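You operate a simulated robot arm through the tools that you are given. There is no shell and no other tool. Be economical: measure what you need, move in short steps, check, and stop when the job is done.

The job below is to be done with a simulated two-armed robot. You get a single attempt, and the scene is never put back.

## Task
Pick up the red band mixers box with one hand, pass it to the other hand and put it on the shelf under the spray bench. Set down upright: red band mixers box.

Only the result counts: the job must be done as asked and must still hold three seconds after the hand-in. Knocking over, shifting, dropping, spilling or breaking anything else fails it.

## Robot
Two 7-joint arms with two-finger parallel grippers on one trunk, on a base that drives. Base frame: it is fixed to the floor where the robot stands at the start and does not move with it; the origin is under the middle of the robot, x ahead of it, y to its left, z up. Lengths are in mm, angles in rad, forces in N, time in s.
The left shoulder is at the start at [12, 209, 1072], the right one opposite. With the tool pointing down near the work surface each hand reaches from about 100 to 480 mm from the robot's upright axis, wherever it stands, measured 20 degrees to its own side. Places, roughly: shelf under the spray bench [600, 0, 600]. Payload 4.4 kg a hand.
The TCP of each hand is the grasp point between the finger pads, 23 mm short of the fingertips. In the tool frame z runs along the fingers and y along their closing line. The gripper opens to 94 mm. The fingers are 38 mm wide and 10 mm thick; the gripper's body (54 by 96 mm) begins 39 mm behind the TCP.
Orientation is told as [roll, pitch, yaw] about the base's x, y, z axes, in that order, counted from this pose: with the fingers straight down and closing along the base's y, the tool's x points along the base's -x, its y along +y and its z along -z.

## Interface
- The arms move only by the tool move_arm. It takes "left_rows", "right_rows" or both (then of equal length, played together; a hand with none holds still); each is text: rows parted by semicolons, each of 7 numbers parted by spaces: the shift along the base's x, y, z in units of 40 mm (1.0 is 40 mm), then the turn, a rotation vector about the base's x, y, z in units of 4 degrees (1.0 is 4 degrees), then the gripper command, from -1 (shut) to 1 (fully open), values between in proportion. In form: x y z rx ry rz jaw; .... A call has 1 to 20 rows; each row shifts and turns the commanded pose from where the row before left it. A call with a number of a shift or a turn outside -1 to 1 is refused whole. Rows are played at 5 a second. More than 50 mm and 0.15 rad between two rows, or a gripper value outside its range, and nothing of the call is played. Where a pose cannot be reached the arm comes as near as it can. A force on the tool above 40 N (or 10 N above the force at the start of the call, whichever is more), or a blocked arm, ends the call early, and 0.2 s more pass. Each finger travels about 108 mm/s and halts on what it meets, pressing with about 31 N; the grip force reading is that of the motor and also rises with nothing between the fingers. The clock runs only during rows and for 0.2 s after the last one: add rows that do not move to give the fingers time. The reply holds the time, the measured pose of the TCP, the force on the tool along the base axes, the opening and the grip force, in the units named above and with some noise, with the torque about the TCP (base axes, N m) and any sound that the robot's microphone picked up.
- Cameras (640 x 400 px; columns grow to the right, rows downward): "scene" is now at [97, 5.4, 1204.4]; the picture's right is [-0.14, -0.99, -0.00], its down [-0.79, 0.11, -0.60] and it looks along [0.60, -0.08, -0.80] (base axes); focal length 214 px, centre (320, 200). "left" rides on the left gripper at [86, -16, -74] in its tool frame; the picture's right is [0.18, 0.98, 0.00], its down [-0.58, 0.11, -0.81] and it looks along [-0.79, 0.15, 0.59] (tool axes); focal length 243 px, centre (320, 200). "right" rides on the right gripper at [86, 16, -75] in its tool frame; the picture's right is [-0.18, 0.98, 0.00], its down [-0.58, -0.11, -0.81] and it looks along [-0.79, -0.15, 0.59] (tool axes); focal length 243 px, centre (320, 200).
- get_image(camera): a new picture of that camera. It takes no simulated time.
- move_column(by): slides the trunk up (or, below 0, down) by that many mm; the arms and the scene camera ride with it, the base frame stays. It gives what a move gives, with no picture.
- roll_base(legs): drives the robot by 1 to 6 legs, each [ahead, left, turn to the left] in mm, mm and rad, along the robot's own axes; the way and the turn of a leg run together, so that a leg with both is an arc; at most 1500 mm and 3.142 rad a leg. The arms and the cameras ride along, it lands a little off, and it stops where it bumps. It gives what a move gives.
- aim_head(pan, tilt): turns the head with the scene camera to pan (to the left, within 1.396 rad either way) and tilt (down, from -0.506 to 1.204), counted from straight ahead of the robot. It gives what a move gives.
- point_at(camera, pixels): for up to 12 pixels [column, row] of the newest picture of that camera ("zoom" is the newest enlarged one), the place [x, y, z] in the base frame of the surface seen there, good to about 2 mm, but the place of the scene camera against the robot may be out by one fixed shift of up to 25 mm in any direction. It takes no simulated time.
- close_up(camera, box): a new picture of the part [left, top, right, bottom] of that camera's present view, enlarged. It takes no simulated time.
- finish_job(): hands the job in; it is judged then, once.

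Go step by step. Measure first, check grasps and placings, and put right what went wrong. The budget is 80 turns and 62 pictures, counting those below and the enlarged ones. Unless the task says otherwise, let go and move clear before handing in, and close with one line.

The tools are called after "Call:" by a JSON object that holds its "api" and its "payload". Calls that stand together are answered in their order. move_arm: Moves the arms, as the interface text tells. Its arguments: {"type":"object","properties":{"left_rows":{"type":"string"},"right_rows":{"type":"string"}},"required":[]} The other tools are called the same way: move_column (by) slides the trunk up or down; roll_base (legs) drives the base; aim_head (pan, tilt) turns the head that bears the scene camera; get_image (camera) takes a picture; point_at (camera, pixels) gives the place of the surface under pixels of a picture; close_up (camera, box) takes an enlarged picture of a part of a camera's view; finish_job () hands the job in.

At the start:

```text
t: 0.0
left_tcp_pos: [298.1, 388.5, 829.2]
left_tool_rot: [-0.002, -0.032, -0.033]
left_contact_force: [0.5, 0.1, 0.5]
left_wrist_torque: [0.01, 0.02, -0.03]
left_width: 94.0
left_grip_force: 0.0
right_tcp_pos: [317.0, -8.7, 854.5]
right_tool_rot: [-0.003, -0.028, -0.038]
right_contact_force: [0.0, -0.5, -0.2]
right_wrist_torque: [0.03, -0.01, 0.0]
right_width: 94.1
right_grip_force: 0.1
trunk travel left (down, up): [-150.0, 413.0]
robot x, y, heading: [-18.5, 0.2, -0.03]
head pan, tilt: [-0.103, 0.96]
```

scene: 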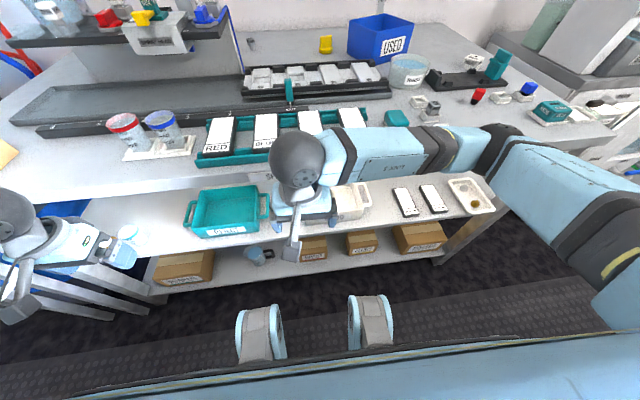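
right: 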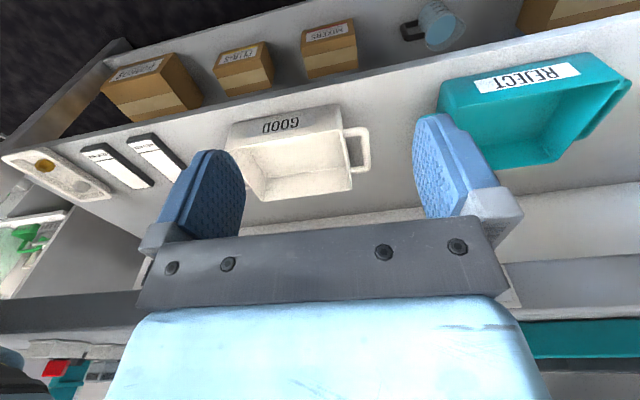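
left: 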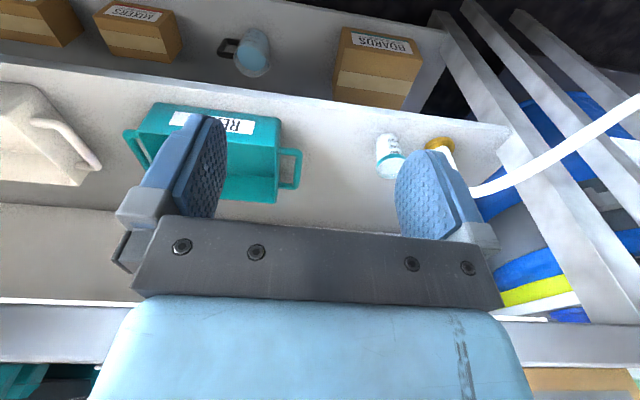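

The shelf boxes below the bench (scene row ~245) have tan bands, and I see no red-banded mixers box yet. I'll look around with the head.

Call:
{"api": "close_up", "payload": {"camera": "scene", "box": [130, 170, 510, 310]}}

Call:
{"api": "aim_head", "payload": {"pan": 1.0, "tilt": 0.6}}

Call:
{"api": "get_image", "payload": {"camera": "scene"}}

Call:
{"api": "aim_head", "payload": {"pan": -1.0, "tilt": 0.6}}

Call:
{"api": "get_image", "payload": {"camera": "scene"}}

```text
1.68 times, centred on (320, 240) of scene
```

zoom: 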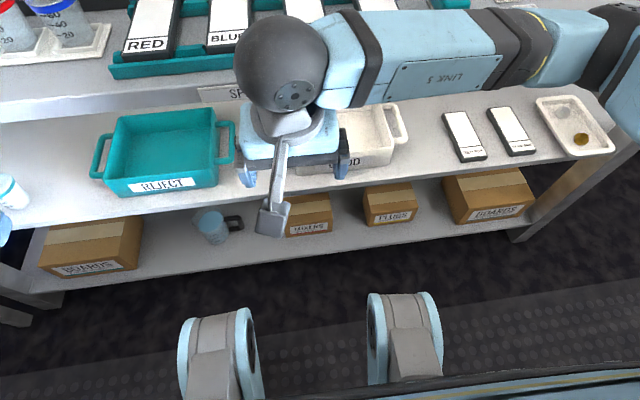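

```text
t: 1.3
left_tcp_pos: [303.1, 389.6, 825.8]
left_tool_rot: [-0.007, -0.028, -0.04]
left_contact_force: [0.2, -0.3, 0.3]
left_wrist_torque: [0.02, -0.02, -0.02]
left_width: 94.1
left_grip_force: 0.0
right_tcp_pos: [319.1, -8.8, 852.3]
right_tool_rot: [-0.008, -0.024, -0.044]
right_contact_force: [0.5, -0.3, 0.0]
right_wrist_torque: [0.0, 0.0, 0.0]
right_width: 94.0
right_grip_force: 0.0
trunk travel left (down, up): [-150.0, 413.0]
robot x, y, heading: [-18.9, 0.7, -0.042]
head pan, tilt: [1.0, 0.6]
```

```text
57 pictures are left
```

scene: 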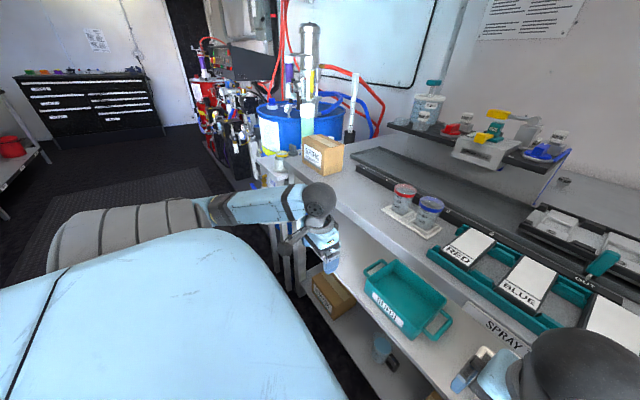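

```text
t: 3.3
left_tcp_pos: [303.1, 387.9, 826.1]
left_tool_rot: [-0.006, -0.027, -0.041]
left_contact_force: [-1.0, 0.5, 0.1]
left_wrist_torque: [0.03, 0.02, -0.02]
left_width: 94.0
left_grip_force: 0.0
right_tcp_pos: [319.1, -9.9, 852.9]
right_tool_rot: [-0.01, -0.025, -0.046]
right_contact_force: [-0.6, 0.1, -0.5]
right_wrist_torque: [-0.03, -0.05, 0.01]
right_width: 94.2
right_grip_force: 0.1
trunk travel left (down, up): [-150.0, 413.0]
robot x, y, heading: [-18.8, 3.3, -0.039]
head pan, tilt: [-1.0, 0.6]
```

```text
56 pictures are left
```

scene: 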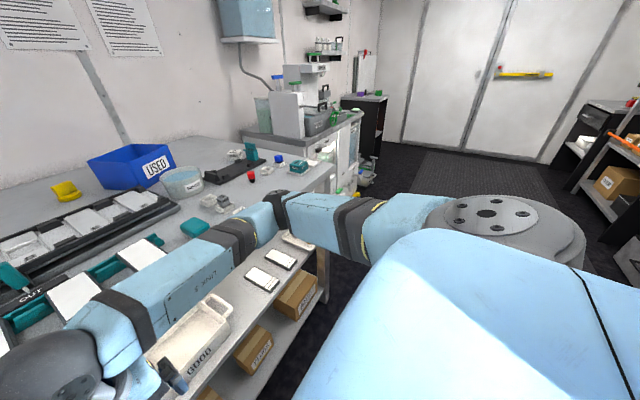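

A box sits on the bench's left end (first pan, ~(322,153)) and another on a rack at far right (~(612,183)). I'll enlarge both, and look at the rear.

Call:
{"api": "close_up", "payload": {"camera": "scene", "box": [540, 80, 640, 220]}}

Call:
{"api": "aim_head", "payload": {"pan": 1.0, "tilt": 0.6}}

Call:
{"api": "close_up", "payload": {"camera": "scene", "box": [250, 110, 410, 210]}}

Call:
{"api": "point_at", "payload": {"camera": "zoom", "pixels": [[210, 170], [288, 230], [288, 150], [375, 130], [370, 200], [300, 120]]}}

```text
2.86 times, centred on (590, 150) of scene
```

zoom: 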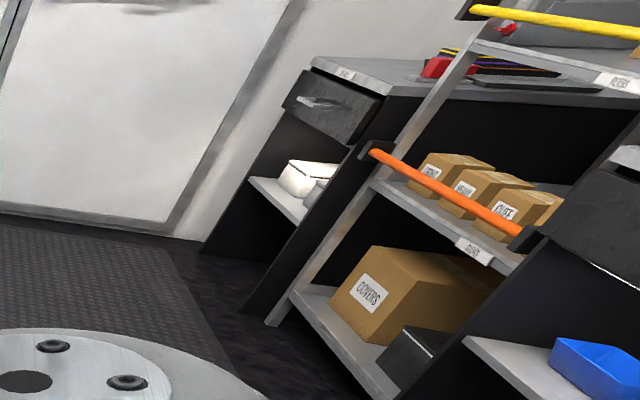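

```text
t: 5.2
left_tcp_pos: [302.6, 389.0, 825.8]
left_tool_rot: [-0.007, -0.028, -0.04]
left_contact_force: [0.2, 0.7, 0.6]
left_wrist_torque: [-0.05, 0.0, 0.01]
left_width: 93.9
left_grip_force: 0.1
right_tcp_pos: [318.7, -9.8, 852.6]
right_tool_rot: [-0.007, -0.024, -0.046]
right_contact_force: [0.5, -0.1, -0.2]
right_wrist_torque: [-0.02, -0.01, -0.01]
right_width: 94.0
right_grip_force: 0.0
trunk travel left (down, up): [-150.0, 413.0]
robot x, y, heading: [-20.6, 2.0, -0.04]
head pan, tilt: [1.0, 0.6]
```

```text
4.00 times, centred on (330, 160) of scene
```

zoom: 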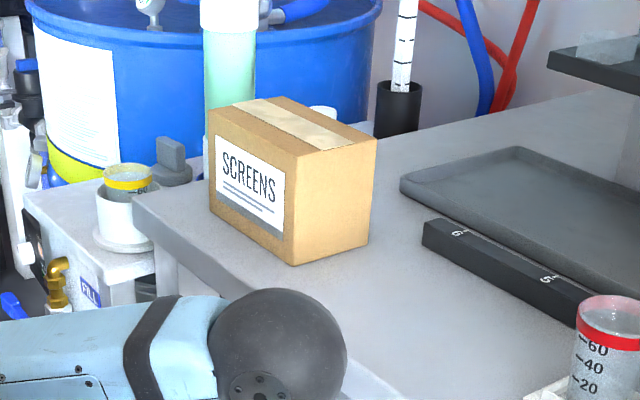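

```text
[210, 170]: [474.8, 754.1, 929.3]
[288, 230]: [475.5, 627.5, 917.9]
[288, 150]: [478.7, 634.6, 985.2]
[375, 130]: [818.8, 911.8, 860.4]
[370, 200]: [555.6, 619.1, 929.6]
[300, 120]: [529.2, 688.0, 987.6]
```

That box says SCREENS. Now the far head limits, both sides.

Call:
{"api": "aim_head", "payload": {"pan": -1.396, "tilt": 0.3}}

Call:
{"api": "get_image", "payload": {"camera": "scene"}}

Call:
{"api": "aim_head", "payload": {"pan": 1.396, "tilt": 0.3}}

Call:
{"api": "get_image", "payload": {"camera": "scene"}}

```text
t: 7.4
left_tcp_pos: [303.0, 388.3, 826.0]
left_tool_rot: [-0.007, -0.028, -0.041]
left_contact_force: [0.3, 0.2, 0.1]
left_wrist_torque: [-0.03, 0.01, -0.02]
left_width: 93.9
left_grip_force: 0.0
right_tcp_pos: [319.3, -9.1, 853.8]
right_tool_rot: [-0.008, -0.024, -0.046]
right_contact_force: [-0.7, -0.1, 0.1]
right_wrist_torque: [-0.01, 0.0, 0.01]
right_width: 94.0
right_grip_force: 0.1
trunk travel left (down, up): [-150.0, 413.0]
robot x, y, heading: [-21.0, -1.9, -0.042]
head pan, tilt: [-1.396, 0.3]
```

```text
53 pictures are left
```

scene: 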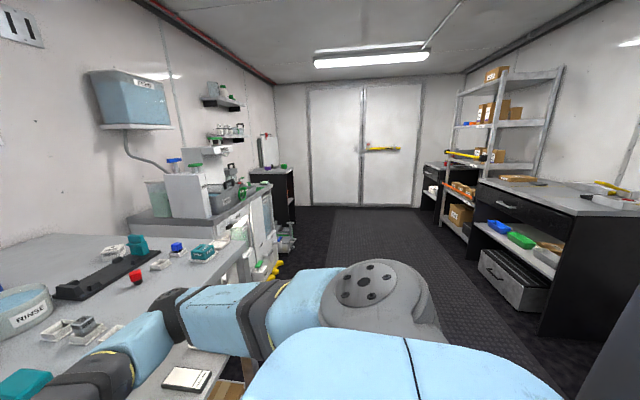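

```text
t: 9.9
left_tcp_pos: [302.0, 387.6, 826.6]
left_tool_rot: [-0.004, -0.028, -0.041]
left_contact_force: [-0.3, 0.5, 0.1]
left_wrist_torque: [0.0, -0.01, 0.02]
left_width: 94.1
left_grip_force: 0.0
right_tcp_pos: [318.6, -10.2, 852.7]
right_tool_rot: [-0.01, -0.025, -0.048]
right_contact_force: [0.4, -0.1, 0.4]
right_wrist_torque: [0.04, -0.03, 0.01]
right_width: 94.2
right_grip_force: 0.1
trunk travel left (down, up): [-150.0, 413.0]
robot x, y, heading: [-17.6, 4.0, -0.042]
head pan, tilt: [1.396, 0.3]
```

```text
52 pictures are left
```

scene: 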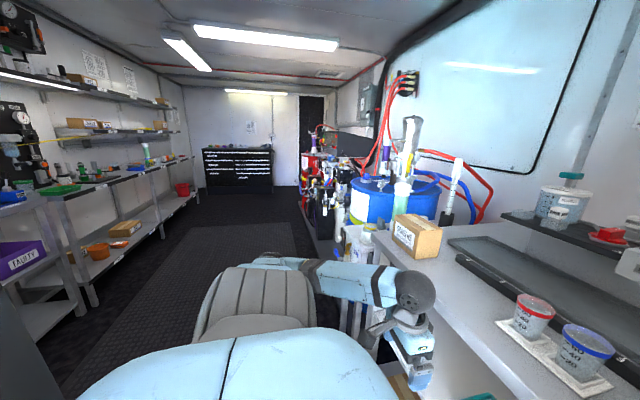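

Many boxes lie on the rack at right rear and on shelves at left rear. I'll enlarge the left rear now, then the rack.

Call:
{"api": "close_up", "payload": {"camera": "scene", "box": [0, 50, 210, 180]}}

Call:
{"api": "close_up", "payload": {"camera": "scene", "box": [0, 160, 210, 290]}}

Call:
{"api": "aim_head", "payload": {"pan": -1.396, "tilt": 0.3}}

Call:
{"api": "close_up", "payload": {"camera": "scene", "box": [420, 60, 560, 150]}}

Call:
{"api": "close_up", "payload": {"camera": "scene", "box": [420, 140, 640, 280]}}

```text
3.05 times, centred on (105, 115) of scene
```

zoom: 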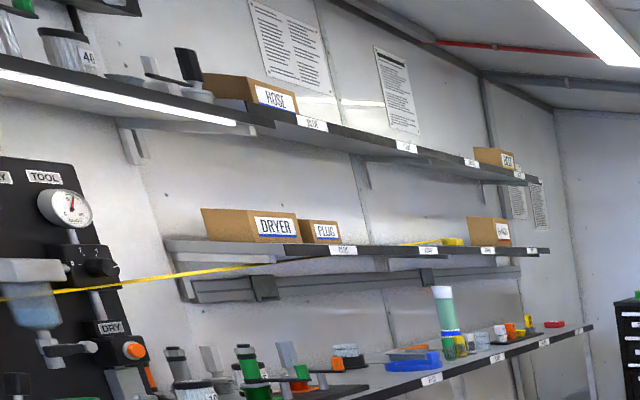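

```text
3.05 times, centred on (105, 225) of scene
```

zoom: 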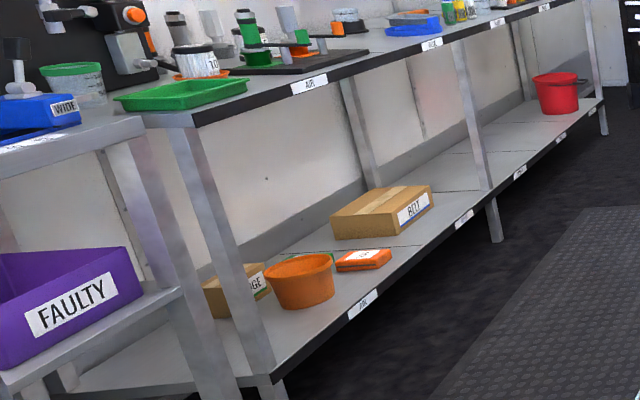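

```text
t: 12.3
left_tcp_pos: [302.1, 389.6, 826.5]
left_tool_rot: [-0.004, -0.028, -0.042]
left_contact_force: [-0.1, 0.6, -0.2]
left_wrist_torque: [-0.01, -0.01, 0.02]
left_width: 93.9
left_grip_force: 0.0
right_tcp_pos: [319.2, -10.3, 854.5]
right_tool_rot: [-0.009, -0.026, -0.048]
right_contact_force: [1.2, 0.1, 0.1]
right_wrist_torque: [0.01, 0.0, -0.01]
right_width: 93.9
right_grip_force: 0.0
trunk travel left (down, up): [-150.0, 413.0]
robot x, y, heading: [-21.2, 5.0, -0.046]
head pan, tilt: [-1.396, 0.3]
```

```text
4.44 times, centred on (490, 105) of scene
```

zoom: 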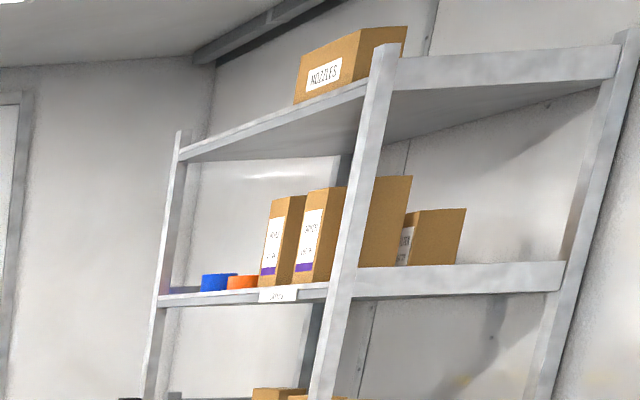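

```text
2.86 times, centred on (530, 210) of scene
```

zoom: 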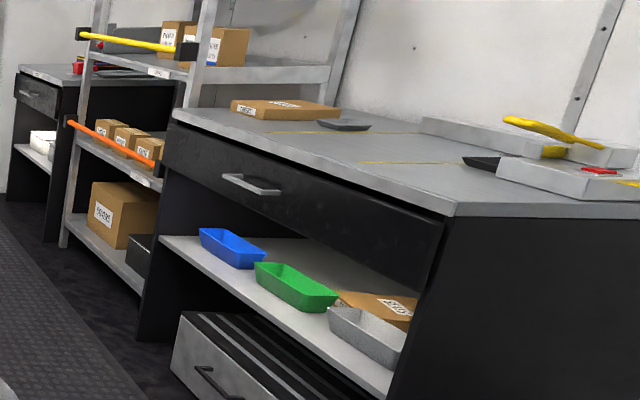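

Boxes carry coloured label bands. The rack holds several unread boxes, so I'll measure where it stands and the aisle.

Call:
{"api": "point_at", "payload": {"camera": "zoom", "pixels": [[105, 130], [168, 38], [210, 50], [63, 240], [190, 110], [450, 215], [240, 195], [150, 155], [105, 215], [390, 390], [285, 105]]}}

Call:
{"api": "close_up", "payload": {"camera": "scene", "box": [440, 140, 520, 190]}}

Call:
{"api": "close_up", "payload": {"camera": "scene", "box": [440, 170, 520, 220]}}

```text
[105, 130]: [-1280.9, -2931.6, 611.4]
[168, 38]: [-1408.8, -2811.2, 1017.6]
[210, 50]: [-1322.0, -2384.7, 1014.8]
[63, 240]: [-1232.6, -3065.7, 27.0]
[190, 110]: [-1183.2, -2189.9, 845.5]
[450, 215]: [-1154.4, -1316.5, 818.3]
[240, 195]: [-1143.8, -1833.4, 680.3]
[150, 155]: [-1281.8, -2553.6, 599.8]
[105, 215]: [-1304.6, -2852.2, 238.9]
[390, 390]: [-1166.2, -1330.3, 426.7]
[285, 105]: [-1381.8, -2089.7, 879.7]
```

```text
8.00 times, centred on (480, 165) of scene
```

zoom: 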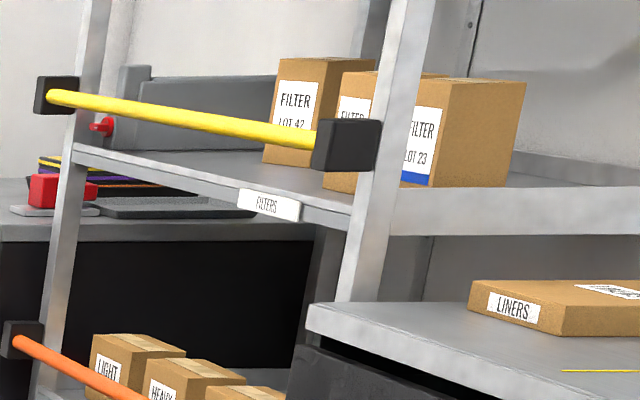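

```text
8.00 times, centred on (480, 195) of scene
```

zoom: 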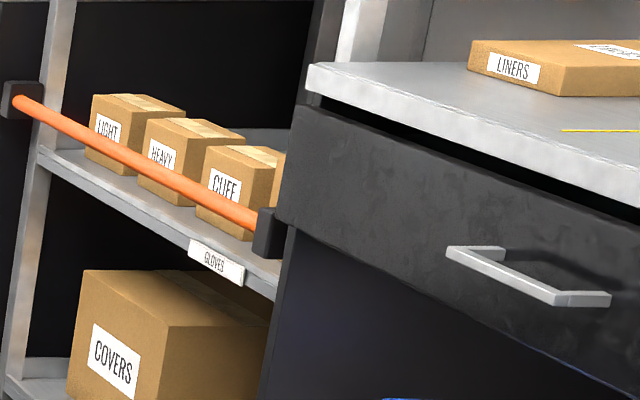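

No red-band MIXERS box there. I'll back off into the aisle and turn to view the wall behind.

Call:
{"api": "roll_base", "payload": {"legs": [[-330, 0, 0], [0, 0, -1.57]]}}

Call:
{"api": "aim_head", "payload": {"pan": -1.2, "tilt": 0.35}}

Call:
{"api": "get_image", "payload": {"camera": "scene"}}

```text
t: 18.3
left_tcp_pos: [45.4, -315.3, 819.8]
left_tool_rot: [0.0, 0.0, -1.588]
left_contact_force: [-0.7, -0.3, -0.1]
left_wrist_torque: [0.02, -0.04, -0.01]
left_width: 94.0
left_grip_force: 0.1
right_tcp_pos: [-351.8, -342.0, 843.4]
right_tool_rot: [-0.001, 0.007, -1.591]
right_contact_force: [0.7, -0.5, -0.1]
right_wrist_torque: [-0.01, -0.04, 0.02]
right_width: 93.7
right_grip_force: 0.0
trunk travel left (down, up): [-150.0, 413.0]
robot x, y, heading: [-344.4, 13.6, -1.584]
head pan, tilt: [-1.396, 0.3]
```

```text
t: 19.0
left_tcp_pos: [45.8, -315.3, 819.6]
left_tool_rot: [-0.002, -0.001, -1.588]
left_contact_force: [0.4, 0.1, -0.9]
left_wrist_torque: [0.02, 0.0, 0.0]
left_width: 94.0
left_grip_force: 0.2
right_tcp_pos: [-350.9, -342.5, 843.9]
right_tool_rot: [-0.002, 0.007, -1.592]
right_contact_force: [-0.8, 0.3, -0.3]
right_wrist_torque: [0.03, -0.02, 0.0]
right_width: 94.0
right_grip_force: 0.1
trunk travel left (down, up): [-150.0, 413.0]
robot x, y, heading: [-347.4, 6.8, -1.59]
head pan, tilt: [-1.201, 0.351]
```

```text
45 pictures are left
```

scene: 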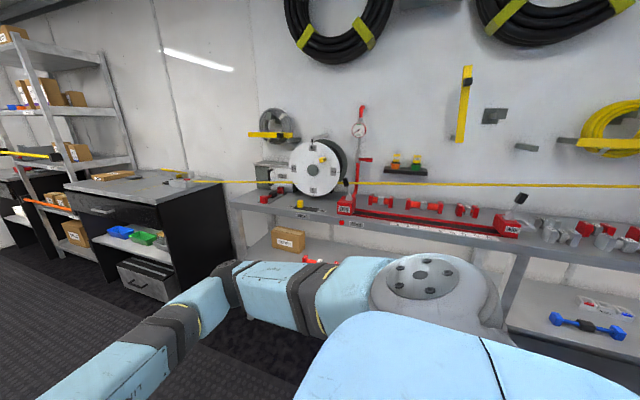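

A box is at (288,239) under the rear bench. I'll enlarge it, then turn on to face the rear wall.

Call:
{"api": "close_up", "payload": {"camera": "scene", "box": [240, 210, 340, 270]}}

Call:
{"api": "roll_base", "payload": {"legs": [[0, 0, -1.57]]}}

Call:
{"api": "aim_head", "payload": {"pan": -1.0, "tilt": 0.3}}

Call:
{"api": "get_image", "payload": {"camera": "scene"}}

Call:
{"api": "aim_head", "payload": {"pan": 0.2, "tilt": 0.5}}

Call:
{"api": "get_image", "payload": {"camera": "scene"}}

```text
6.40 times, centred on (290, 240) of scene
```

zoom: 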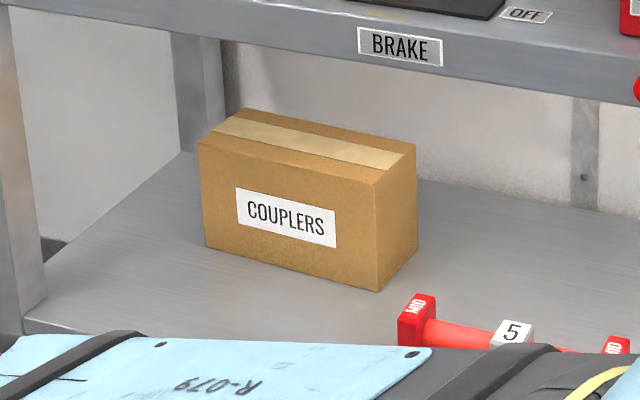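

```text
t: 23.3
left_tcp_pos: [-683.3, -372.8, 819.1]
left_tool_rot: [0.0, 0.001, 3.098]
left_contact_force: [-0.2, 0.3, -0.6]
left_wrist_torque: [-0.02, 0.0, -0.02]
left_width: 94.1
left_grip_force: 0.1
right_tcp_pos: [-701.6, 24.6, 842.9]
right_tool_rot: [-0.002, 0.005, 3.096]
right_contact_force: [-0.7, -0.7, -0.3]
right_wrist_torque: [0.01, -0.04, -0.04]
right_width: 94.0
right_grip_force: 0.1
trunk travel left (down, up): [-150.0, 413.0]
robot x, y, heading: [-346.4, 10.2, 3.1]
head pan, tilt: [-1.201, 0.351]
```

```text
t: 24.0
left_tcp_pos: [-684.0, -373.8, 819.7]
left_tool_rot: [-0.001, 0.0, 3.1]
left_contact_force: [-0.2, -0.3, 0.1]
left_wrist_torque: [0.02, -0.01, -0.01]
left_width: 94.0
left_grip_force: 0.0
right_tcp_pos: [-701.3, 24.6, 842.3]
right_tool_rot: [-0.001, 0.005, 3.096]
right_contact_force: [-0.1, -0.7, 0.9]
right_wrist_torque: [0.01, 0.01, -0.02]
right_width: 94.1
right_grip_force: 0.0
trunk travel left (down, up): [-150.0, 413.0]
robot x, y, heading: [-345.5, 11.2, 3.099]
head pan, tilt: [-1.0, 0.3]
```

```text
43 pictures are left
```

scene: 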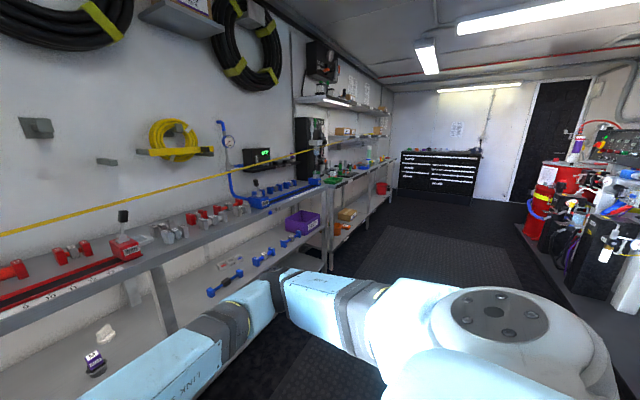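

```text
t: 25.4
left_tcp_pos: [-684.1, -371.0, 819.5]
left_tool_rot: [-0.001, 0.001, 3.1]
left_contact_force: [0.0, -0.8, -0.2]
left_wrist_torque: [-0.02, 0.02, -0.01]
left_width: 94.0
left_grip_force: 0.0
right_tcp_pos: [-700.8, 26.1, 842.1]
right_tool_rot: [-0.002, 0.004, 3.097]
right_contact_force: [-0.6, -0.3, 0.1]
right_wrist_torque: [0.04, 0.03, -0.03]
right_width: 94.0
right_grip_force: 0.1
trunk travel left (down, up): [-150.0, 413.0]
robot x, y, heading: [-346.3, 8.6, 3.102]
head pan, tilt: [0.201, 0.499]
```

```text
42 pictures are left
```

scene: 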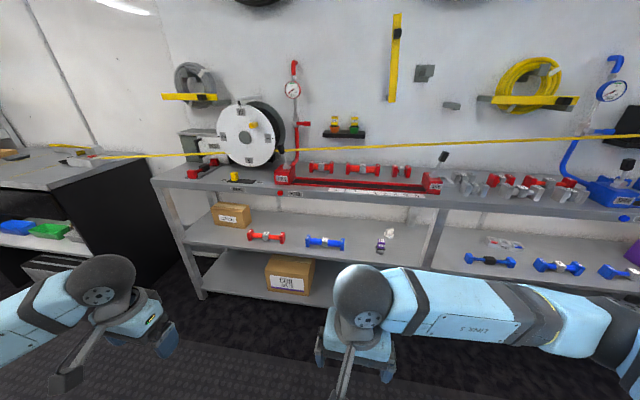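

A box lies at (290,280). I'll enlarge it and then the left wall shelves.

Call:
{"api": "close_up", "payload": {"camera": "scene", "box": [240, 245, 340, 310]}}

Call:
{"api": "aim_head", "payload": {"pan": 0.9, "tilt": 0.1}}

Call:
{"api": "get_image", "payload": {"camera": "scene"}}

```text
6.15 times, centred on (290, 278) of scene
```

zoom: 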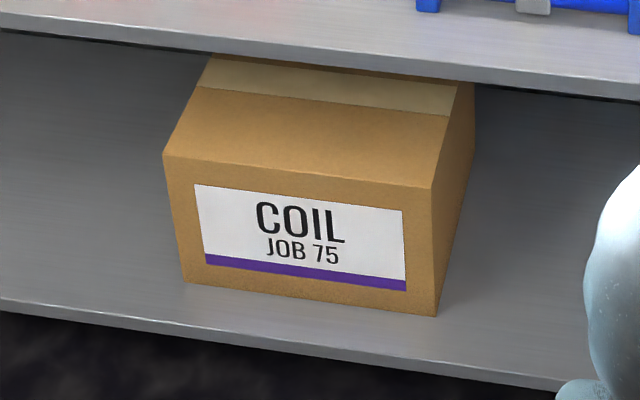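

```text
t: 26.5
left_tcp_pos: [-683.5, -373.4, 818.7]
left_tool_rot: [0.0, 0.0, 3.099]
left_contact_force: [0.1, 0.8, 0.2]
left_wrist_torque: [0.03, -0.02, -0.01]
left_width: 94.2
left_grip_force: 0.0
right_tcp_pos: [-701.1, 25.2, 842.7]
right_tool_rot: [-0.004, 0.004, 3.095]
right_contact_force: [-0.3, -1.0, 0.0]
right_wrist_torque: [0.01, 0.0, 0.02]
right_width: 93.8
right_grip_force: 0.0
trunk travel left (down, up): [-150.0, 413.0]
robot x, y, heading: [-348.5, 13.8, 3.103]
head pan, tilt: [0.901, 0.099]
```

```text
40 pictures are left
```

scene: 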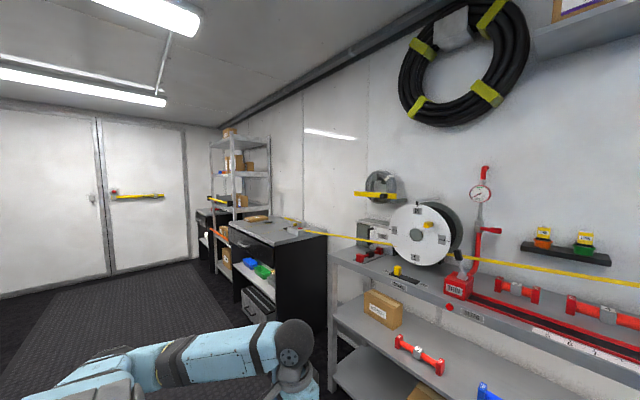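

A high shelf above the bench holds something with purple (580,5). Enlarge the left-wall shelves with the head panned right.

Call:
{"api": "aim_head", "payload": {"pan": -1.2, "tilt": 0.1}}

Call:
{"api": "close_up", "payload": {"camera": "scene", "box": [200, 100, 360, 200]}}

Call:
{"api": "close_up", "payload": {"camera": "scene", "box": [420, 140, 640, 280]}}

```text
t: 28.5
left_tcp_pos: [-683.5, -372.8, 819.5]
left_tool_rot: [-0.001, -0.001, 3.099]
left_contact_force: [0.4, -0.8, 0.1]
left_wrist_torque: [0.01, 0.0, -0.05]
left_width: 94.2
left_grip_force: 0.0
right_tcp_pos: [-701.2, 26.0, 841.9]
right_tool_rot: [-0.001, 0.004, 3.097]
right_contact_force: [0.1, 0.9, -0.1]
right_wrist_torque: [-0.04, 0.03, 0.02]
right_width: 94.0
right_grip_force: 0.1
trunk travel left (down, up): [-150.0, 413.0]
robot x, y, heading: [-345.5, 13.1, 3.1]
head pan, tilt: [-1.201, 0.099]
```

```text
4.00 times, centred on (280, 150) of scene
```

zoom: 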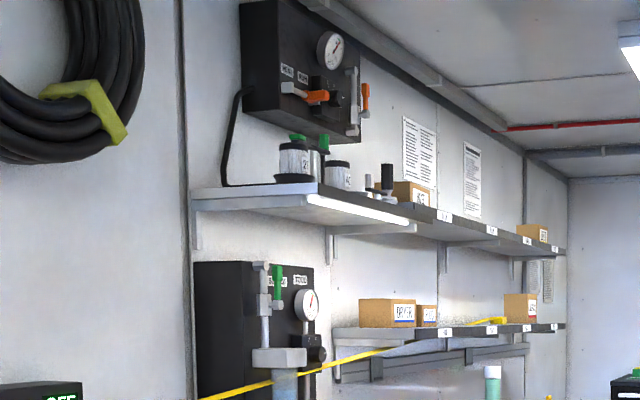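

```text
2.86 times, centred on (530, 210) of scene
```

zoom: 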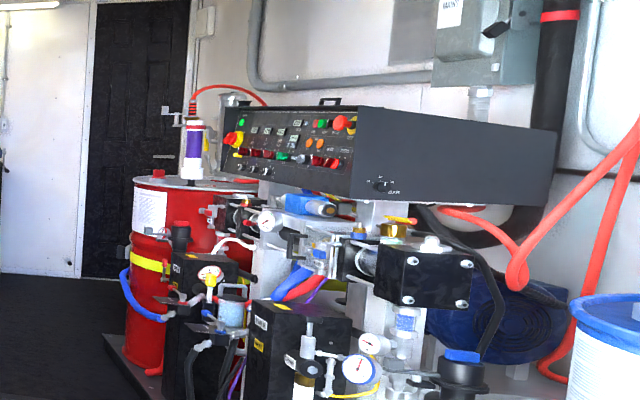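

The far box on the mid shelf (first zoom, (520,305)) seems to have a red band. I'll enlarge it more and measure.

Call:
{"api": "close_up", "payload": {"camera": "scene", "box": [310, 145, 358, 175]}}

Call:
{"api": "close_up", "payload": {"camera": "scene", "box": [390, 166, 422, 196]}}

Call:
{"api": "close_up", "payload": {"camera": "scene", "box": [320, 210, 344, 235]}}

```text
13.33 times, centred on (334, 160) of scene
```

zoom: 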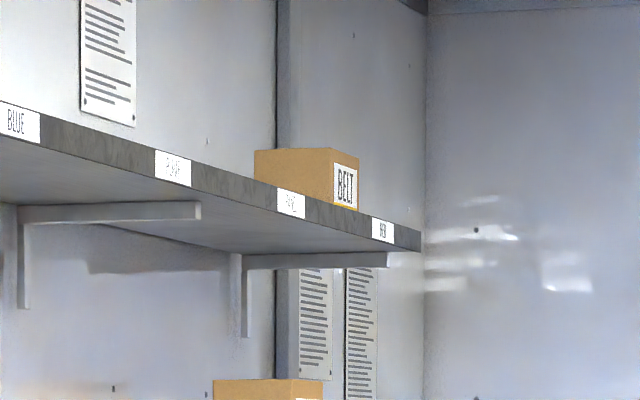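

```text
13.33 times, centred on (406, 181) of scene
```

zoom: 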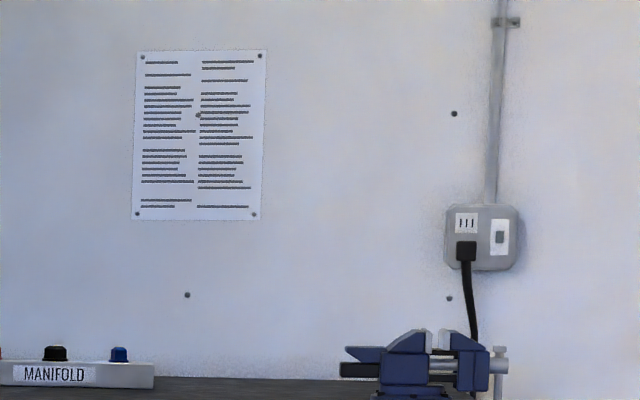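

```text
16.00 times, centred on (332, 222) of scene
```

zoom: 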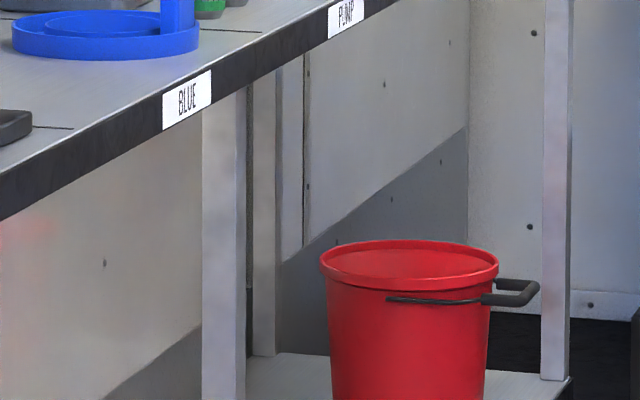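

The red-band candidate should sit at scene (330,176); enlarging just that.

Call:
{"api": "close_up", "payload": {"camera": "scene", "box": [306, 164, 354, 194]}}

Call:
{"api": "point_at", "payload": {"camera": "zoom", "pixels": [[320, 200], [320, 170], [290, 200], [380, 200], [320, 300]]}}

```text
13.33 times, centred on (330, 179) of scene
```

zoom: 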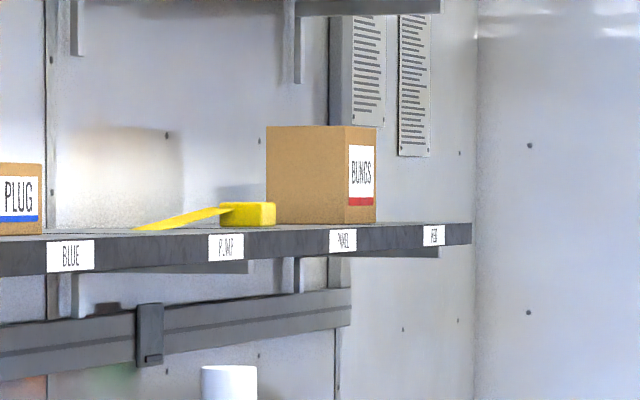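

```text
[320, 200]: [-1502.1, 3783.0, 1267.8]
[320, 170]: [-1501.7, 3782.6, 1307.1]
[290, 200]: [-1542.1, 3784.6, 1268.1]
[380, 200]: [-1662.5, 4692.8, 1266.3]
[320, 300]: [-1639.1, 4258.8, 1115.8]
```

That one is BUNGS. I'll examine the rack and cabinet from here at high zoom.

Call:
{"api": "aim_head", "payload": {"pan": 0.9, "tilt": 0.1}}

Call:
{"api": "close_up", "payload": {"camera": "scene", "box": [200, 125, 280, 175]}}

Call:
{"api": "close_up", "payload": {"camera": "scene", "box": [195, 205, 291, 325]}}

Call:
{"api": "aim_head", "payload": {"pan": 0.0, "tilt": -0.2}}

Call:
{"api": "get_image", "payload": {"camera": "scene"}}

```text
t: 30.5
left_tcp_pos: [-684.7, -373.0, 820.0]
left_tool_rot: [0.0, 0.001, 3.1]
left_contact_force: [-0.5, -0.2, -0.2]
left_wrist_torque: [0.03, -0.02, 0.01]
left_width: 94.0
left_grip_force: 0.0
right_tcp_pos: [-699.8, 23.8, 842.9]
right_tool_rot: [-0.002, 0.005, 3.097]
right_contact_force: [-0.6, 0.6, 0.4]
right_wrist_torque: [-0.01, 0.02, -0.01]
right_width: 94.0
right_grip_force: 0.0
trunk travel left (down, up): [-150.0, 413.0]
robot x, y, heading: [-347.9, 9.4, 3.102]
head pan, tilt: [0.901, 0.099]
```

```text
8.00 times, centred on (240, 150) of scene
```

zoom: 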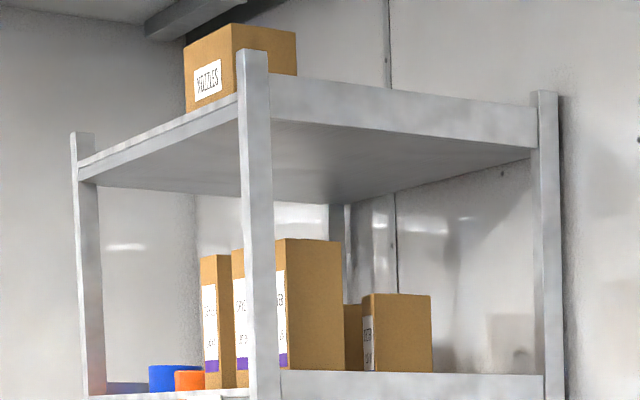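

```text
3.33 times, centred on (243, 265) of scene
```

zoom: 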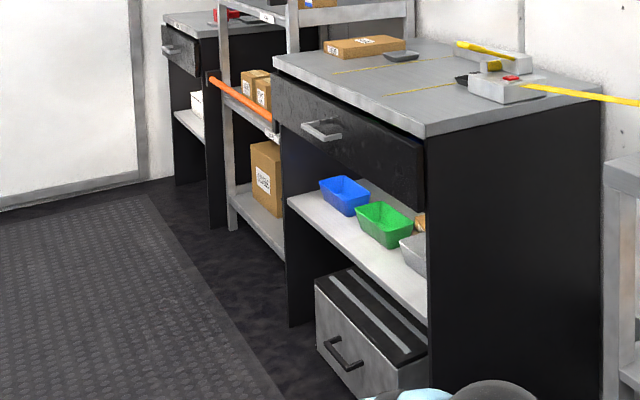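

```text
t: 31.7
left_tcp_pos: [-683.8, -373.4, 818.1]
left_tool_rot: [0.0, 0.0, 3.1]
left_contact_force: [-0.6, 0.8, -0.3]
left_wrist_torque: [0.03, 0.0, 0.02]
left_width: 93.8
left_grip_force: 0.0
right_tcp_pos: [-700.6, 26.7, 843.0]
right_tool_rot: [-0.001, 0.005, 3.094]
right_contact_force: [-0.2, 0.5, -0.3]
right_wrist_torque: [0.02, -0.01, 0.0]
right_width: 94.0
right_grip_force: 0.0
trunk travel left (down, up): [-150.0, 413.0]
robot x, y, heading: [-347.8, 8.4, 3.1]
head pan, tilt: [0.0, -0.201]
```

```text
31 pictures are left
```

scene: 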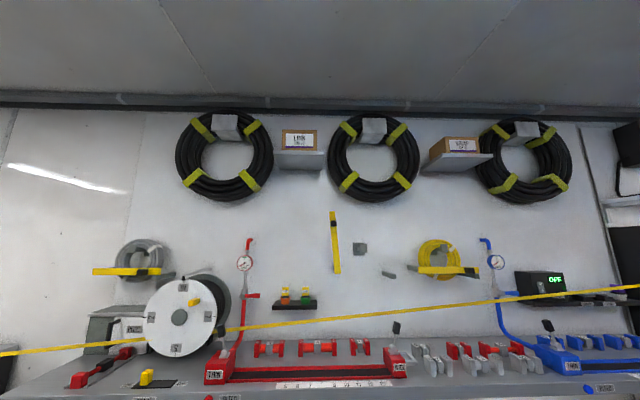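

No match on the rear wall either. I'll turn back to face the spray bench from the aisle, where both its shelves are visible.

Call:
{"api": "roll_base", "payload": {"legs": [[0, 0, 3.14]]}}

Call:
{"api": "aim_head", "payload": {"pan": 0.0, "tilt": 0.6}}

Call:
{"api": "get_image", "payload": {"camera": "scene"}}

```text
t: 39.5
left_tcp_pos: [-20.4, 404.2, 819.2]
left_tool_rot: [0.0, -0.003, -0.016]
left_contact_force: [-0.1, -0.4, -0.2]
left_wrist_torque: [0.04, 0.02, -0.03]
left_width: 93.9
left_grip_force: 0.0
right_tcp_pos: [7.0, 7.2, 842.7]
right_tool_rot: [-0.002, 0.005, -0.021]
right_contact_force: [0.4, -0.5, -0.6]
right_wrist_torque: [-0.02, -0.01, 0.0]
right_width: 94.0
right_grip_force: 0.0
trunk travel left (down, up): [-150.0, 413.0]
robot x, y, heading: [-346.3, 14.0, -0.01]
head pan, tilt: [0.0, -0.201]
```

```text
t: 40.6
left_tcp_pos: [-19.7, 404.4, 819.3]
left_tool_rot: [0.0, 0.001, -0.016]
left_contact_force: [-0.3, -0.5, -0.2]
left_wrist_torque: [-0.01, 0.01, -0.02]
left_width: 93.8
left_grip_force: 0.0
right_tcp_pos: [5.7, 6.2, 842.6]
right_tool_rot: [-0.002, 0.004, -0.021]
right_contact_force: [0.1, 0.2, -0.5]
right_wrist_torque: [-0.02, -0.01, -0.01]
right_width: 93.8
right_grip_force: 0.0
trunk travel left (down, up): [-150.0, 413.0]
robot x, y, heading: [-346.7, 11.4, -0.019]
head pan, tilt: [0.0, 0.6]
```

```text
30 pictures are left
```

scene: 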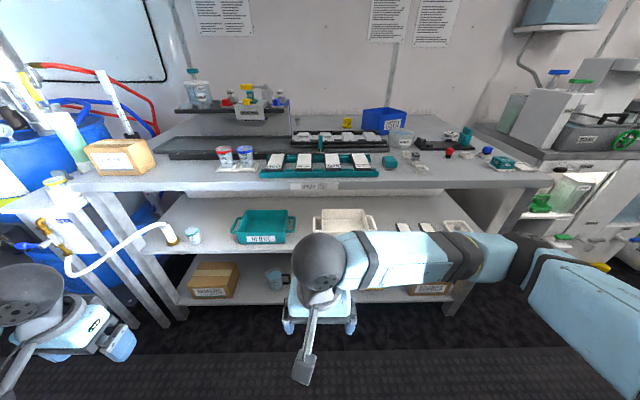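

The bench has a middle shelf (row ~225) and a lower shelf (row ~290). I'll measure their heights and zoom the label of the lower-shelf boxes.

Call:
{"api": "point_at", "payload": {"camera": "scene", "pixels": [[215, 220], [300, 225], [180, 210], [250, 285], [410, 185], [480, 245], [210, 292], [440, 290], [140, 250], [300, 241], [190, 304], [455, 300]]}}

Call:
{"api": "move_arm", "payload": {"right_rows": "0 -1 0 0 0 0 1; 0 -1 0 0 0 0 1; 0 -1 0 0 0 0 1; 0 -1 0 0 0 0 1; 0 -1 0 0 0 0 1; 0 -1 0 0 0 0 1"}}

Call:
{"api": "close_up", "payload": {"camera": "scene", "box": [160, 240, 480, 320]}}

```text
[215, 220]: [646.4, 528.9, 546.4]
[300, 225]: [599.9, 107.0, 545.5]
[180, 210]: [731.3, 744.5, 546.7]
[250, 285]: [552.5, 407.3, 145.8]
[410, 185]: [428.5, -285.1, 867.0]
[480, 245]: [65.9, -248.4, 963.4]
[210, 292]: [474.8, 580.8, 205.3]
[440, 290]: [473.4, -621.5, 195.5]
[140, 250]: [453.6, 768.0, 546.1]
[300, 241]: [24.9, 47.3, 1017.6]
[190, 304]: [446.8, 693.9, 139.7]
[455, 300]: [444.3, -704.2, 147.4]
```

```text
t: 42.0
left_tcp_pos: [-20.0, 403.9, 819.5]
left_tool_rot: [-0.002, -0.004, -0.016]
left_contact_force: [0.0, -0.3, -0.3]
left_wrist_torque: [-0.01, -0.01, 0.02]
left_width: 94.1
left_grip_force: 0.0
right_tcp_pos: [8.0, -234.0, 843.2]
right_tool_rot: [-0.001, 0.004, -0.02]
right_contact_force: [0.2, -0.5, 0.2]
right_wrist_torque: [-0.02, 0.02, -0.02]
right_width: 94.1
right_grip_force: 0.1
trunk travel left (down, up): [-150.0, 413.0]
robot x, y, heading: [-345.3, 13.6, -0.016]
head pan, tilt: [0.0, 0.6]
```

```text
2.00 times, centred on (320, 280) of scene
```

zoom: 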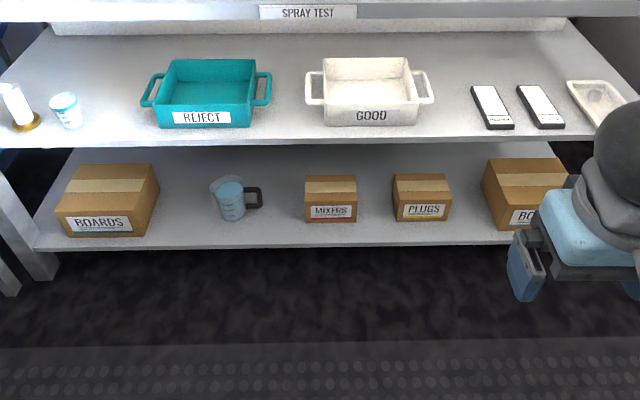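

Now the lower shelf's MIXERS (zoom (330,212)) and PLUGS labels show thin coloured bands. Zooming in.

Call:
{"api": "close_up", "payload": {"camera": "scene", "box": [300, 260, 400, 300]}}

Call:
{"api": "point_at", "payload": {"camera": "zoom", "pixels": [[90, 140], [255, 130], [95, 275], [255, 265], [175, 60], [175, 300], [100, 90], [250, 85], [230, 40]]}}

```text
6.40 times, centred on (350, 280) of scene
```

zoom: 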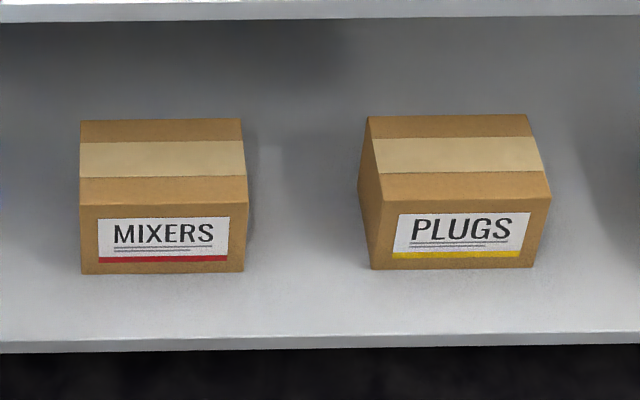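

```text
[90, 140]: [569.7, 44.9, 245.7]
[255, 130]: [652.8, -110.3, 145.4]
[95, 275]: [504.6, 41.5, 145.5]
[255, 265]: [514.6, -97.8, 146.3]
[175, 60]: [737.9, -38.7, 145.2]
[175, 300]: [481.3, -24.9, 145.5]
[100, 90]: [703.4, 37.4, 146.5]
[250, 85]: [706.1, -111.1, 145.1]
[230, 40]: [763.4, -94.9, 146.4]
```

Found it: the MIXERS box with a red label band on the lower shelf. Measuring its corners and the shelf edges closely.

Call:
{"api": "point_at", "payload": {"camera": "zoom", "pixels": [[84, 210], [244, 208], [84, 268], [242, 266], [86, 124], [238, 122], [165, 207], [165, 122], [165, 269], [165, 338], [165, 345], [165, 12]]}}

Call:
{"api": "point_at", "payload": {"camera": "scene", "pixels": [[330, 250], [330, 246], [330, 253], [300, 247], [320, 190]]}}

```text
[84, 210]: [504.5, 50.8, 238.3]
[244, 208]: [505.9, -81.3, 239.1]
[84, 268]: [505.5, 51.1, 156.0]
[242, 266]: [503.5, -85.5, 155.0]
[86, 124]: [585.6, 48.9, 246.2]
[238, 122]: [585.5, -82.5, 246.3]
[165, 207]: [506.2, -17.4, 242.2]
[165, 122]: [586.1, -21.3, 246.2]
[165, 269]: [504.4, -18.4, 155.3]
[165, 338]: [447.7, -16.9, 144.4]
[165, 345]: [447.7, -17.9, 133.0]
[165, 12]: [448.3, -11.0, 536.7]
```

```text
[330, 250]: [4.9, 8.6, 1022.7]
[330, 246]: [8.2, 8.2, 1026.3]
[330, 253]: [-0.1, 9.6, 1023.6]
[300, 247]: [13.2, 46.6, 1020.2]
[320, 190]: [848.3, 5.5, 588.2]
```

Box measures about x 505–588, y −85…53, z 145–246: only its 84 mm depth fits the gripper. Next I map the cup near it and the free areas on the middle shelf (z≈546).

Call:
{"api": "close_up", "payload": {"camera": "scene", "box": [140, 180, 480, 320]}}

Call:
{"api": "point_at", "payload": {"camera": "zoom", "pixels": [[102, 170], [170, 140], [275, 140], [308, 140], [425, 140], [475, 168], [480, 128], [515, 128], [566, 120], [232, 230], [262, 232], [225, 262]]}}

Call:
{"api": "point_at", "payload": {"camera": "zoom", "pixels": [[120, 110], [350, 110], [440, 100], [500, 100], [560, 100], [145, 150], [440, 180], [290, 180], [200, 108], [390, 105], [210, 235], [62, 175]]}}

```text
1.88 times, centred on (310, 250) of scene
```

zoom: 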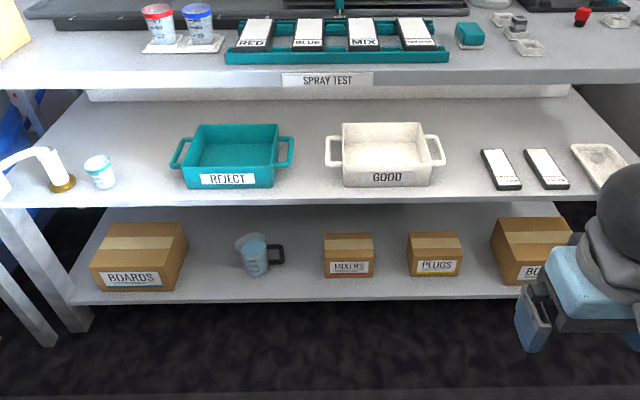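

```text
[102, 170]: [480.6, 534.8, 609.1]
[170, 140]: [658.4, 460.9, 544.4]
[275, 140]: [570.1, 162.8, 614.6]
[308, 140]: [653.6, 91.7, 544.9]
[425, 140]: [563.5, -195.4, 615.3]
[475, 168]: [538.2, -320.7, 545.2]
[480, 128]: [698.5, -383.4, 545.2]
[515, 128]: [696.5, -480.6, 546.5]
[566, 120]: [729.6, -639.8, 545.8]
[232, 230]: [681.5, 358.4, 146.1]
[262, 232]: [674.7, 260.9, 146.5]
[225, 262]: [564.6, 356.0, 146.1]
```

```text
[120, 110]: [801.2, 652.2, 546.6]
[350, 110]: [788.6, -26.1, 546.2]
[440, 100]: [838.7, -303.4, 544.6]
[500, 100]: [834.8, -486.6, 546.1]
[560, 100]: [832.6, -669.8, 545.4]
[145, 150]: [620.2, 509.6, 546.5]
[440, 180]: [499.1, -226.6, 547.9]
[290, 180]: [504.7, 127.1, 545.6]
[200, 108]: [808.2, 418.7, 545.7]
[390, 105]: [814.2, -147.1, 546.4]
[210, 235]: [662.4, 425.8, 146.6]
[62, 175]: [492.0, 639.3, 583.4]
```

The box, cup (y≈300) and middle-shelf layout are mapped; the free area on the middle shelf is behind the two white tablets (x>620, y≈−390). I'll now rehearse a low grasp pose with the left arm in the open aisle: lower the trunk and turn the hand so it closes along x.

Call:
{"api": "move_column", "payload": {"by": -150}}

Call:
{"api": "move_arm", "payload": {"left_rows": "0.1 -0.3 -0.4 0 0 1 1;0.1 -0.3 -0.4 0 0 1 1;0.1 -0.3 -0.4 0 0 1 1;0.1 -0.3 -0.4 0 0 1 1;0.1 -0.3 -0.4 0 0 1 1;0.1 -0.3 -0.4 0 0 1 1;0.1 -0.3 -0.4 0 0 1 1;0.1 -0.3 -0.4 0 0 1 1;0.1 -0.3 -0.4 0 0 1 1;0.1 -0.3 -0.4 0 0 1 1;0.1 -0.3 -0.4 0 0 1 1;0.1 -0.3 -0.4 0 0 1 1;0.1 -0.3 -0.4 0 0 1 1;0.1 -0.3 -0.4 0 0 1 1;0.1 -0.3 -0.4 0 0 1 1;0.1 -0.3 -0.4 0 0 1 1;0.1 -0.3 -0.4 0 0 1 1;0.1 -0.3 -0.4 0 0 1 1;0.1 -0.3 -0.4 0 0 1 1;0.1 -0.3 -0.4 0 0 1 1"}}

```text
t: 43.8
left_tcp_pos: [-20.0, 403.7, 669.8]
left_tool_rot: [-0.001, 0.001, -0.016]
left_contact_force: [0.1, 0.7, -0.1]
left_wrist_torque: [-0.01, 0.0, 0.01]
left_width: 93.8
left_grip_force: 0.0
right_tcp_pos: [9.3, -232.8, 692.8]
right_tool_rot: [-0.004, 0.005, -0.021]
right_contact_force: [-0.1, 0.1, 0.6]
right_wrist_torque: [-0.02, 0.02, 0.0]
right_width: 94.1
right_grip_force: 0.1
trunk travel left (down, up): [0.0, 563.0]
robot x, y, heading: [-346.3, 13.6, -0.018]
head pan, tilt: [0.0, 0.6]
```

```text
t: 47.8
left_tcp_pos: [72.8, 267.5, 369.4]
left_tool_rot: [-0.006, -0.167, 1.28]
left_contact_force: [0.7, 1.7, -0.6]
left_wrist_torque: [-0.06, -0.01, 0.0]
left_width: 94.1
left_grip_force: 0.1
right_tcp_pos: [10.5, -228.9, 689.3]
right_tool_rot: [-0.007, 0.007, -0.02]
right_contact_force: [1.0, -0.1, 0.6]
right_wrist_torque: [-0.06, 0.06, 0.0]
right_width: 94.0
right_grip_force: 0.1
trunk travel left (down, up): [0.0, 563.0]
robot x, y, heading: [-345.3, 12.4, -0.018]
head pan, tilt: [0.0, 0.6]
stopped in row 20 (left hand): the arm was blocked; the commanded pose is now the measured one
```

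The left arm was blocked at y 267, z 369 with a pitch error of −0.17. Let me see the posture.

Call:
{"api": "aim_head", "payload": {"pan": 0.3, "tilt": 1.1}}

Call:
{"api": "get_image", "payload": {"camera": "scene"}}

```text
t: 48.7
left_tcp_pos: [72.6, 266.3, 374.8]
left_tool_rot: [-0.009, -0.165, 1.28]
left_contact_force: [-0.3, 0.7, -0.1]
left_wrist_torque: [0.01, -0.02, 0.0]
left_width: 94.0
left_grip_force: 0.1
right_tcp_pos: [9.6, -230.9, 693.2]
right_tool_rot: [-0.007, 0.006, -0.021]
right_contact_force: [0.2, 0.4, 0.0]
right_wrist_torque: [0.0, -0.02, 0.02]
right_width: 94.2
right_grip_force: 0.0
trunk travel left (down, up): [0.0, 563.0]
robot x, y, heading: [-346.4, 9.5, -0.015]
head pan, tilt: [0.3, 1.1]
```

```text
26 pictures are left
```

scene: 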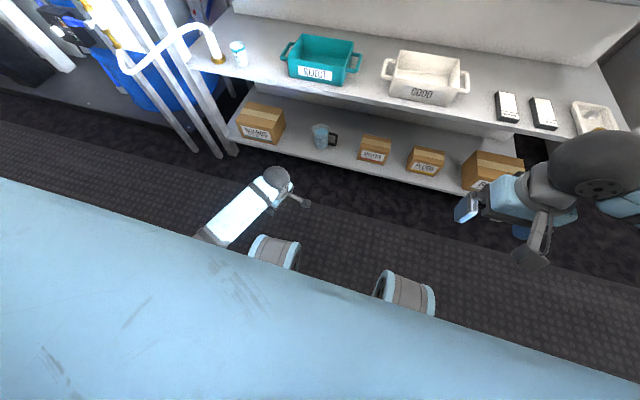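

The arm is probably near its reach limit low down. I'll probe: pull the hand closer to the robot and go lower.

Call:
{"api": "move_arm", "payload": {"left_rows": "-1 0 0 0 0.6 0 1;-1 0 0 0 0.6 0 1;-1 0 0 0 0.6 0 1;-0.5 0 0 0 0.6 0 1;0 0 -1 0 0 0 1;0 0 -1 0 0 0 1;0 0 -1 0 0 0 1;0 0 -1 0 0 0 1;0 0 -0.5 0 0 0 1"}}

```text
t: 49.6
left_tcp_pos: [33.8, 344.9, 425.3]
left_tool_rot: [0.012, -0.341, 1.261]
left_contact_force: [0.2, 0.7, -0.6]
left_wrist_torque: [0.01, -0.02, -0.01]
left_width: 94.1
left_grip_force: 0.0
right_tcp_pos: [8.4, -235.1, 692.9]
right_tool_rot: [-0.003, 0.003, -0.023]
right_contact_force: [0.9, -0.6, -0.4]
right_wrist_torque: [0.02, 0.0, -0.03]
right_width: 93.9
right_grip_force: 0.1
trunk travel left (down, up): [0.0, 563.0]
robot x, y, heading: [-345.9, 11.4, -0.022]
head pan, tilt: [0.3, 1.1]
stopped in row 4 (left hand): the arm was blocked; the commanded pose is now the measured one
```

Moving closer worsened the pose, so it is a wrist limit with this +yaw. I'll turn the hand back the other way and try yaw −90.

Call:
{"api": "move_arm", "payload": {"left_rows": "0.5 0 0.5 0 0 -1 1;0.5 0 0.5 0 0 -1 1;0.5 0 0.5 0 0 -1 1;0 0 0.5 0 0 -1 1;0 0 0 0 0 -1 1;0 0 0 0 0 -1 1;0 0 0 0 0 -1 1;0 0 0 0 0 -1 1;0 0 0 0 0 -1 1;0 0 0 0 0 -1 1;0 0 0 0 0 -1 1;0 0 0 0 0 -1 1;0 0 0 0 0 -1 1;0 0 0 0 0 -1 1;0 0 0 0 0 -1 1;0 0 0 0 0 -1 1;0 0 0 0 0 -1 1;0 0 0 0 0 -1 1"}}

```text
t: 53.4
left_tcp_pos: [94.4, 344.7, 501.6]
left_tool_rot: [0.014, -0.335, 0.002]
left_contact_force: [-0.4, 0.3, 0.6]
left_wrist_torque: [-0.04, 0.03, -0.01]
left_width: 94.1
left_grip_force: 0.2
right_tcp_pos: [8.9, -233.6, 693.7]
right_tool_rot: [-0.002, 0.005, -0.022]
right_contact_force: [0.5, -0.1, -1.2]
right_wrist_torque: [-0.01, 0.03, -0.01]
right_width: 93.9
right_grip_force: 0.1
trunk travel left (down, up): [0.0, 563.0]
robot x, y, heading: [-344.2, 8.6, -0.019]
head pan, tilt: [0.3, 1.1]
```

Now test the natural direction: fingers tilted forward about 45°, lowering.

Call:
{"api": "move_arm", "payload": {"left_rows": "0 0 -0.8 0 -1 0 1;0 0 -0.8 0 -1 0 1;0 0 -0.8 0 -1 0 1;0 0 -0.8 0 -1 0 1;0 0 -0.8 0 -1 0 1;0 0 -0.8 0 -1 0 1;0 0 -0.8 0 0 0 1;0 0 -0.8 0 0 0 1"}}

Call:
{"api": "get_image", "payload": {"camera": "scene"}}

```text
t: 55.4
left_tcp_pos: [82.0, 385.2, 240.5]
left_tool_rot: [0.109, -0.735, -0.084]
left_contact_force: [0.8, 0.5, 0.5]
left_wrist_torque: [0.03, -0.04, 0.03]
left_width: 94.1
left_grip_force: 0.2
right_tcp_pos: [9.7, -232.9, 687.9]
right_tool_rot: [-0.003, 0.006, -0.022]
right_contact_force: [0.2, 0.3, 0.1]
right_wrist_torque: [0.01, -0.04, 0.0]
right_width: 94.2
right_grip_force: 0.1
trunk travel left (down, up): [0.0, 563.0]
robot x, y, heading: [-347.5, 10.8, -0.02]
head pan, tilt: [0.3, 1.1]
stopped in row 8 (left hand): the arm was blocked; the commanded pose is now the measured one
```

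```text
25 pictures are left
```

scene: 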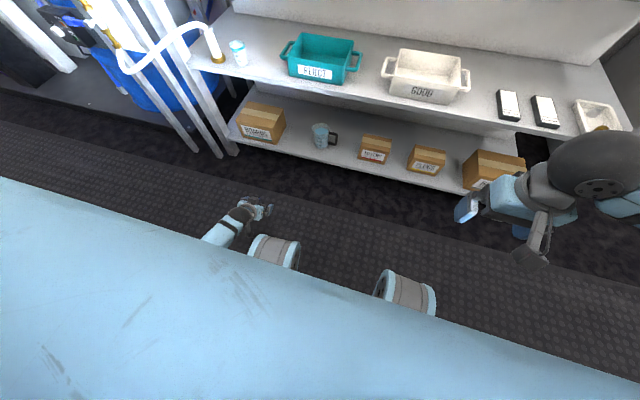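

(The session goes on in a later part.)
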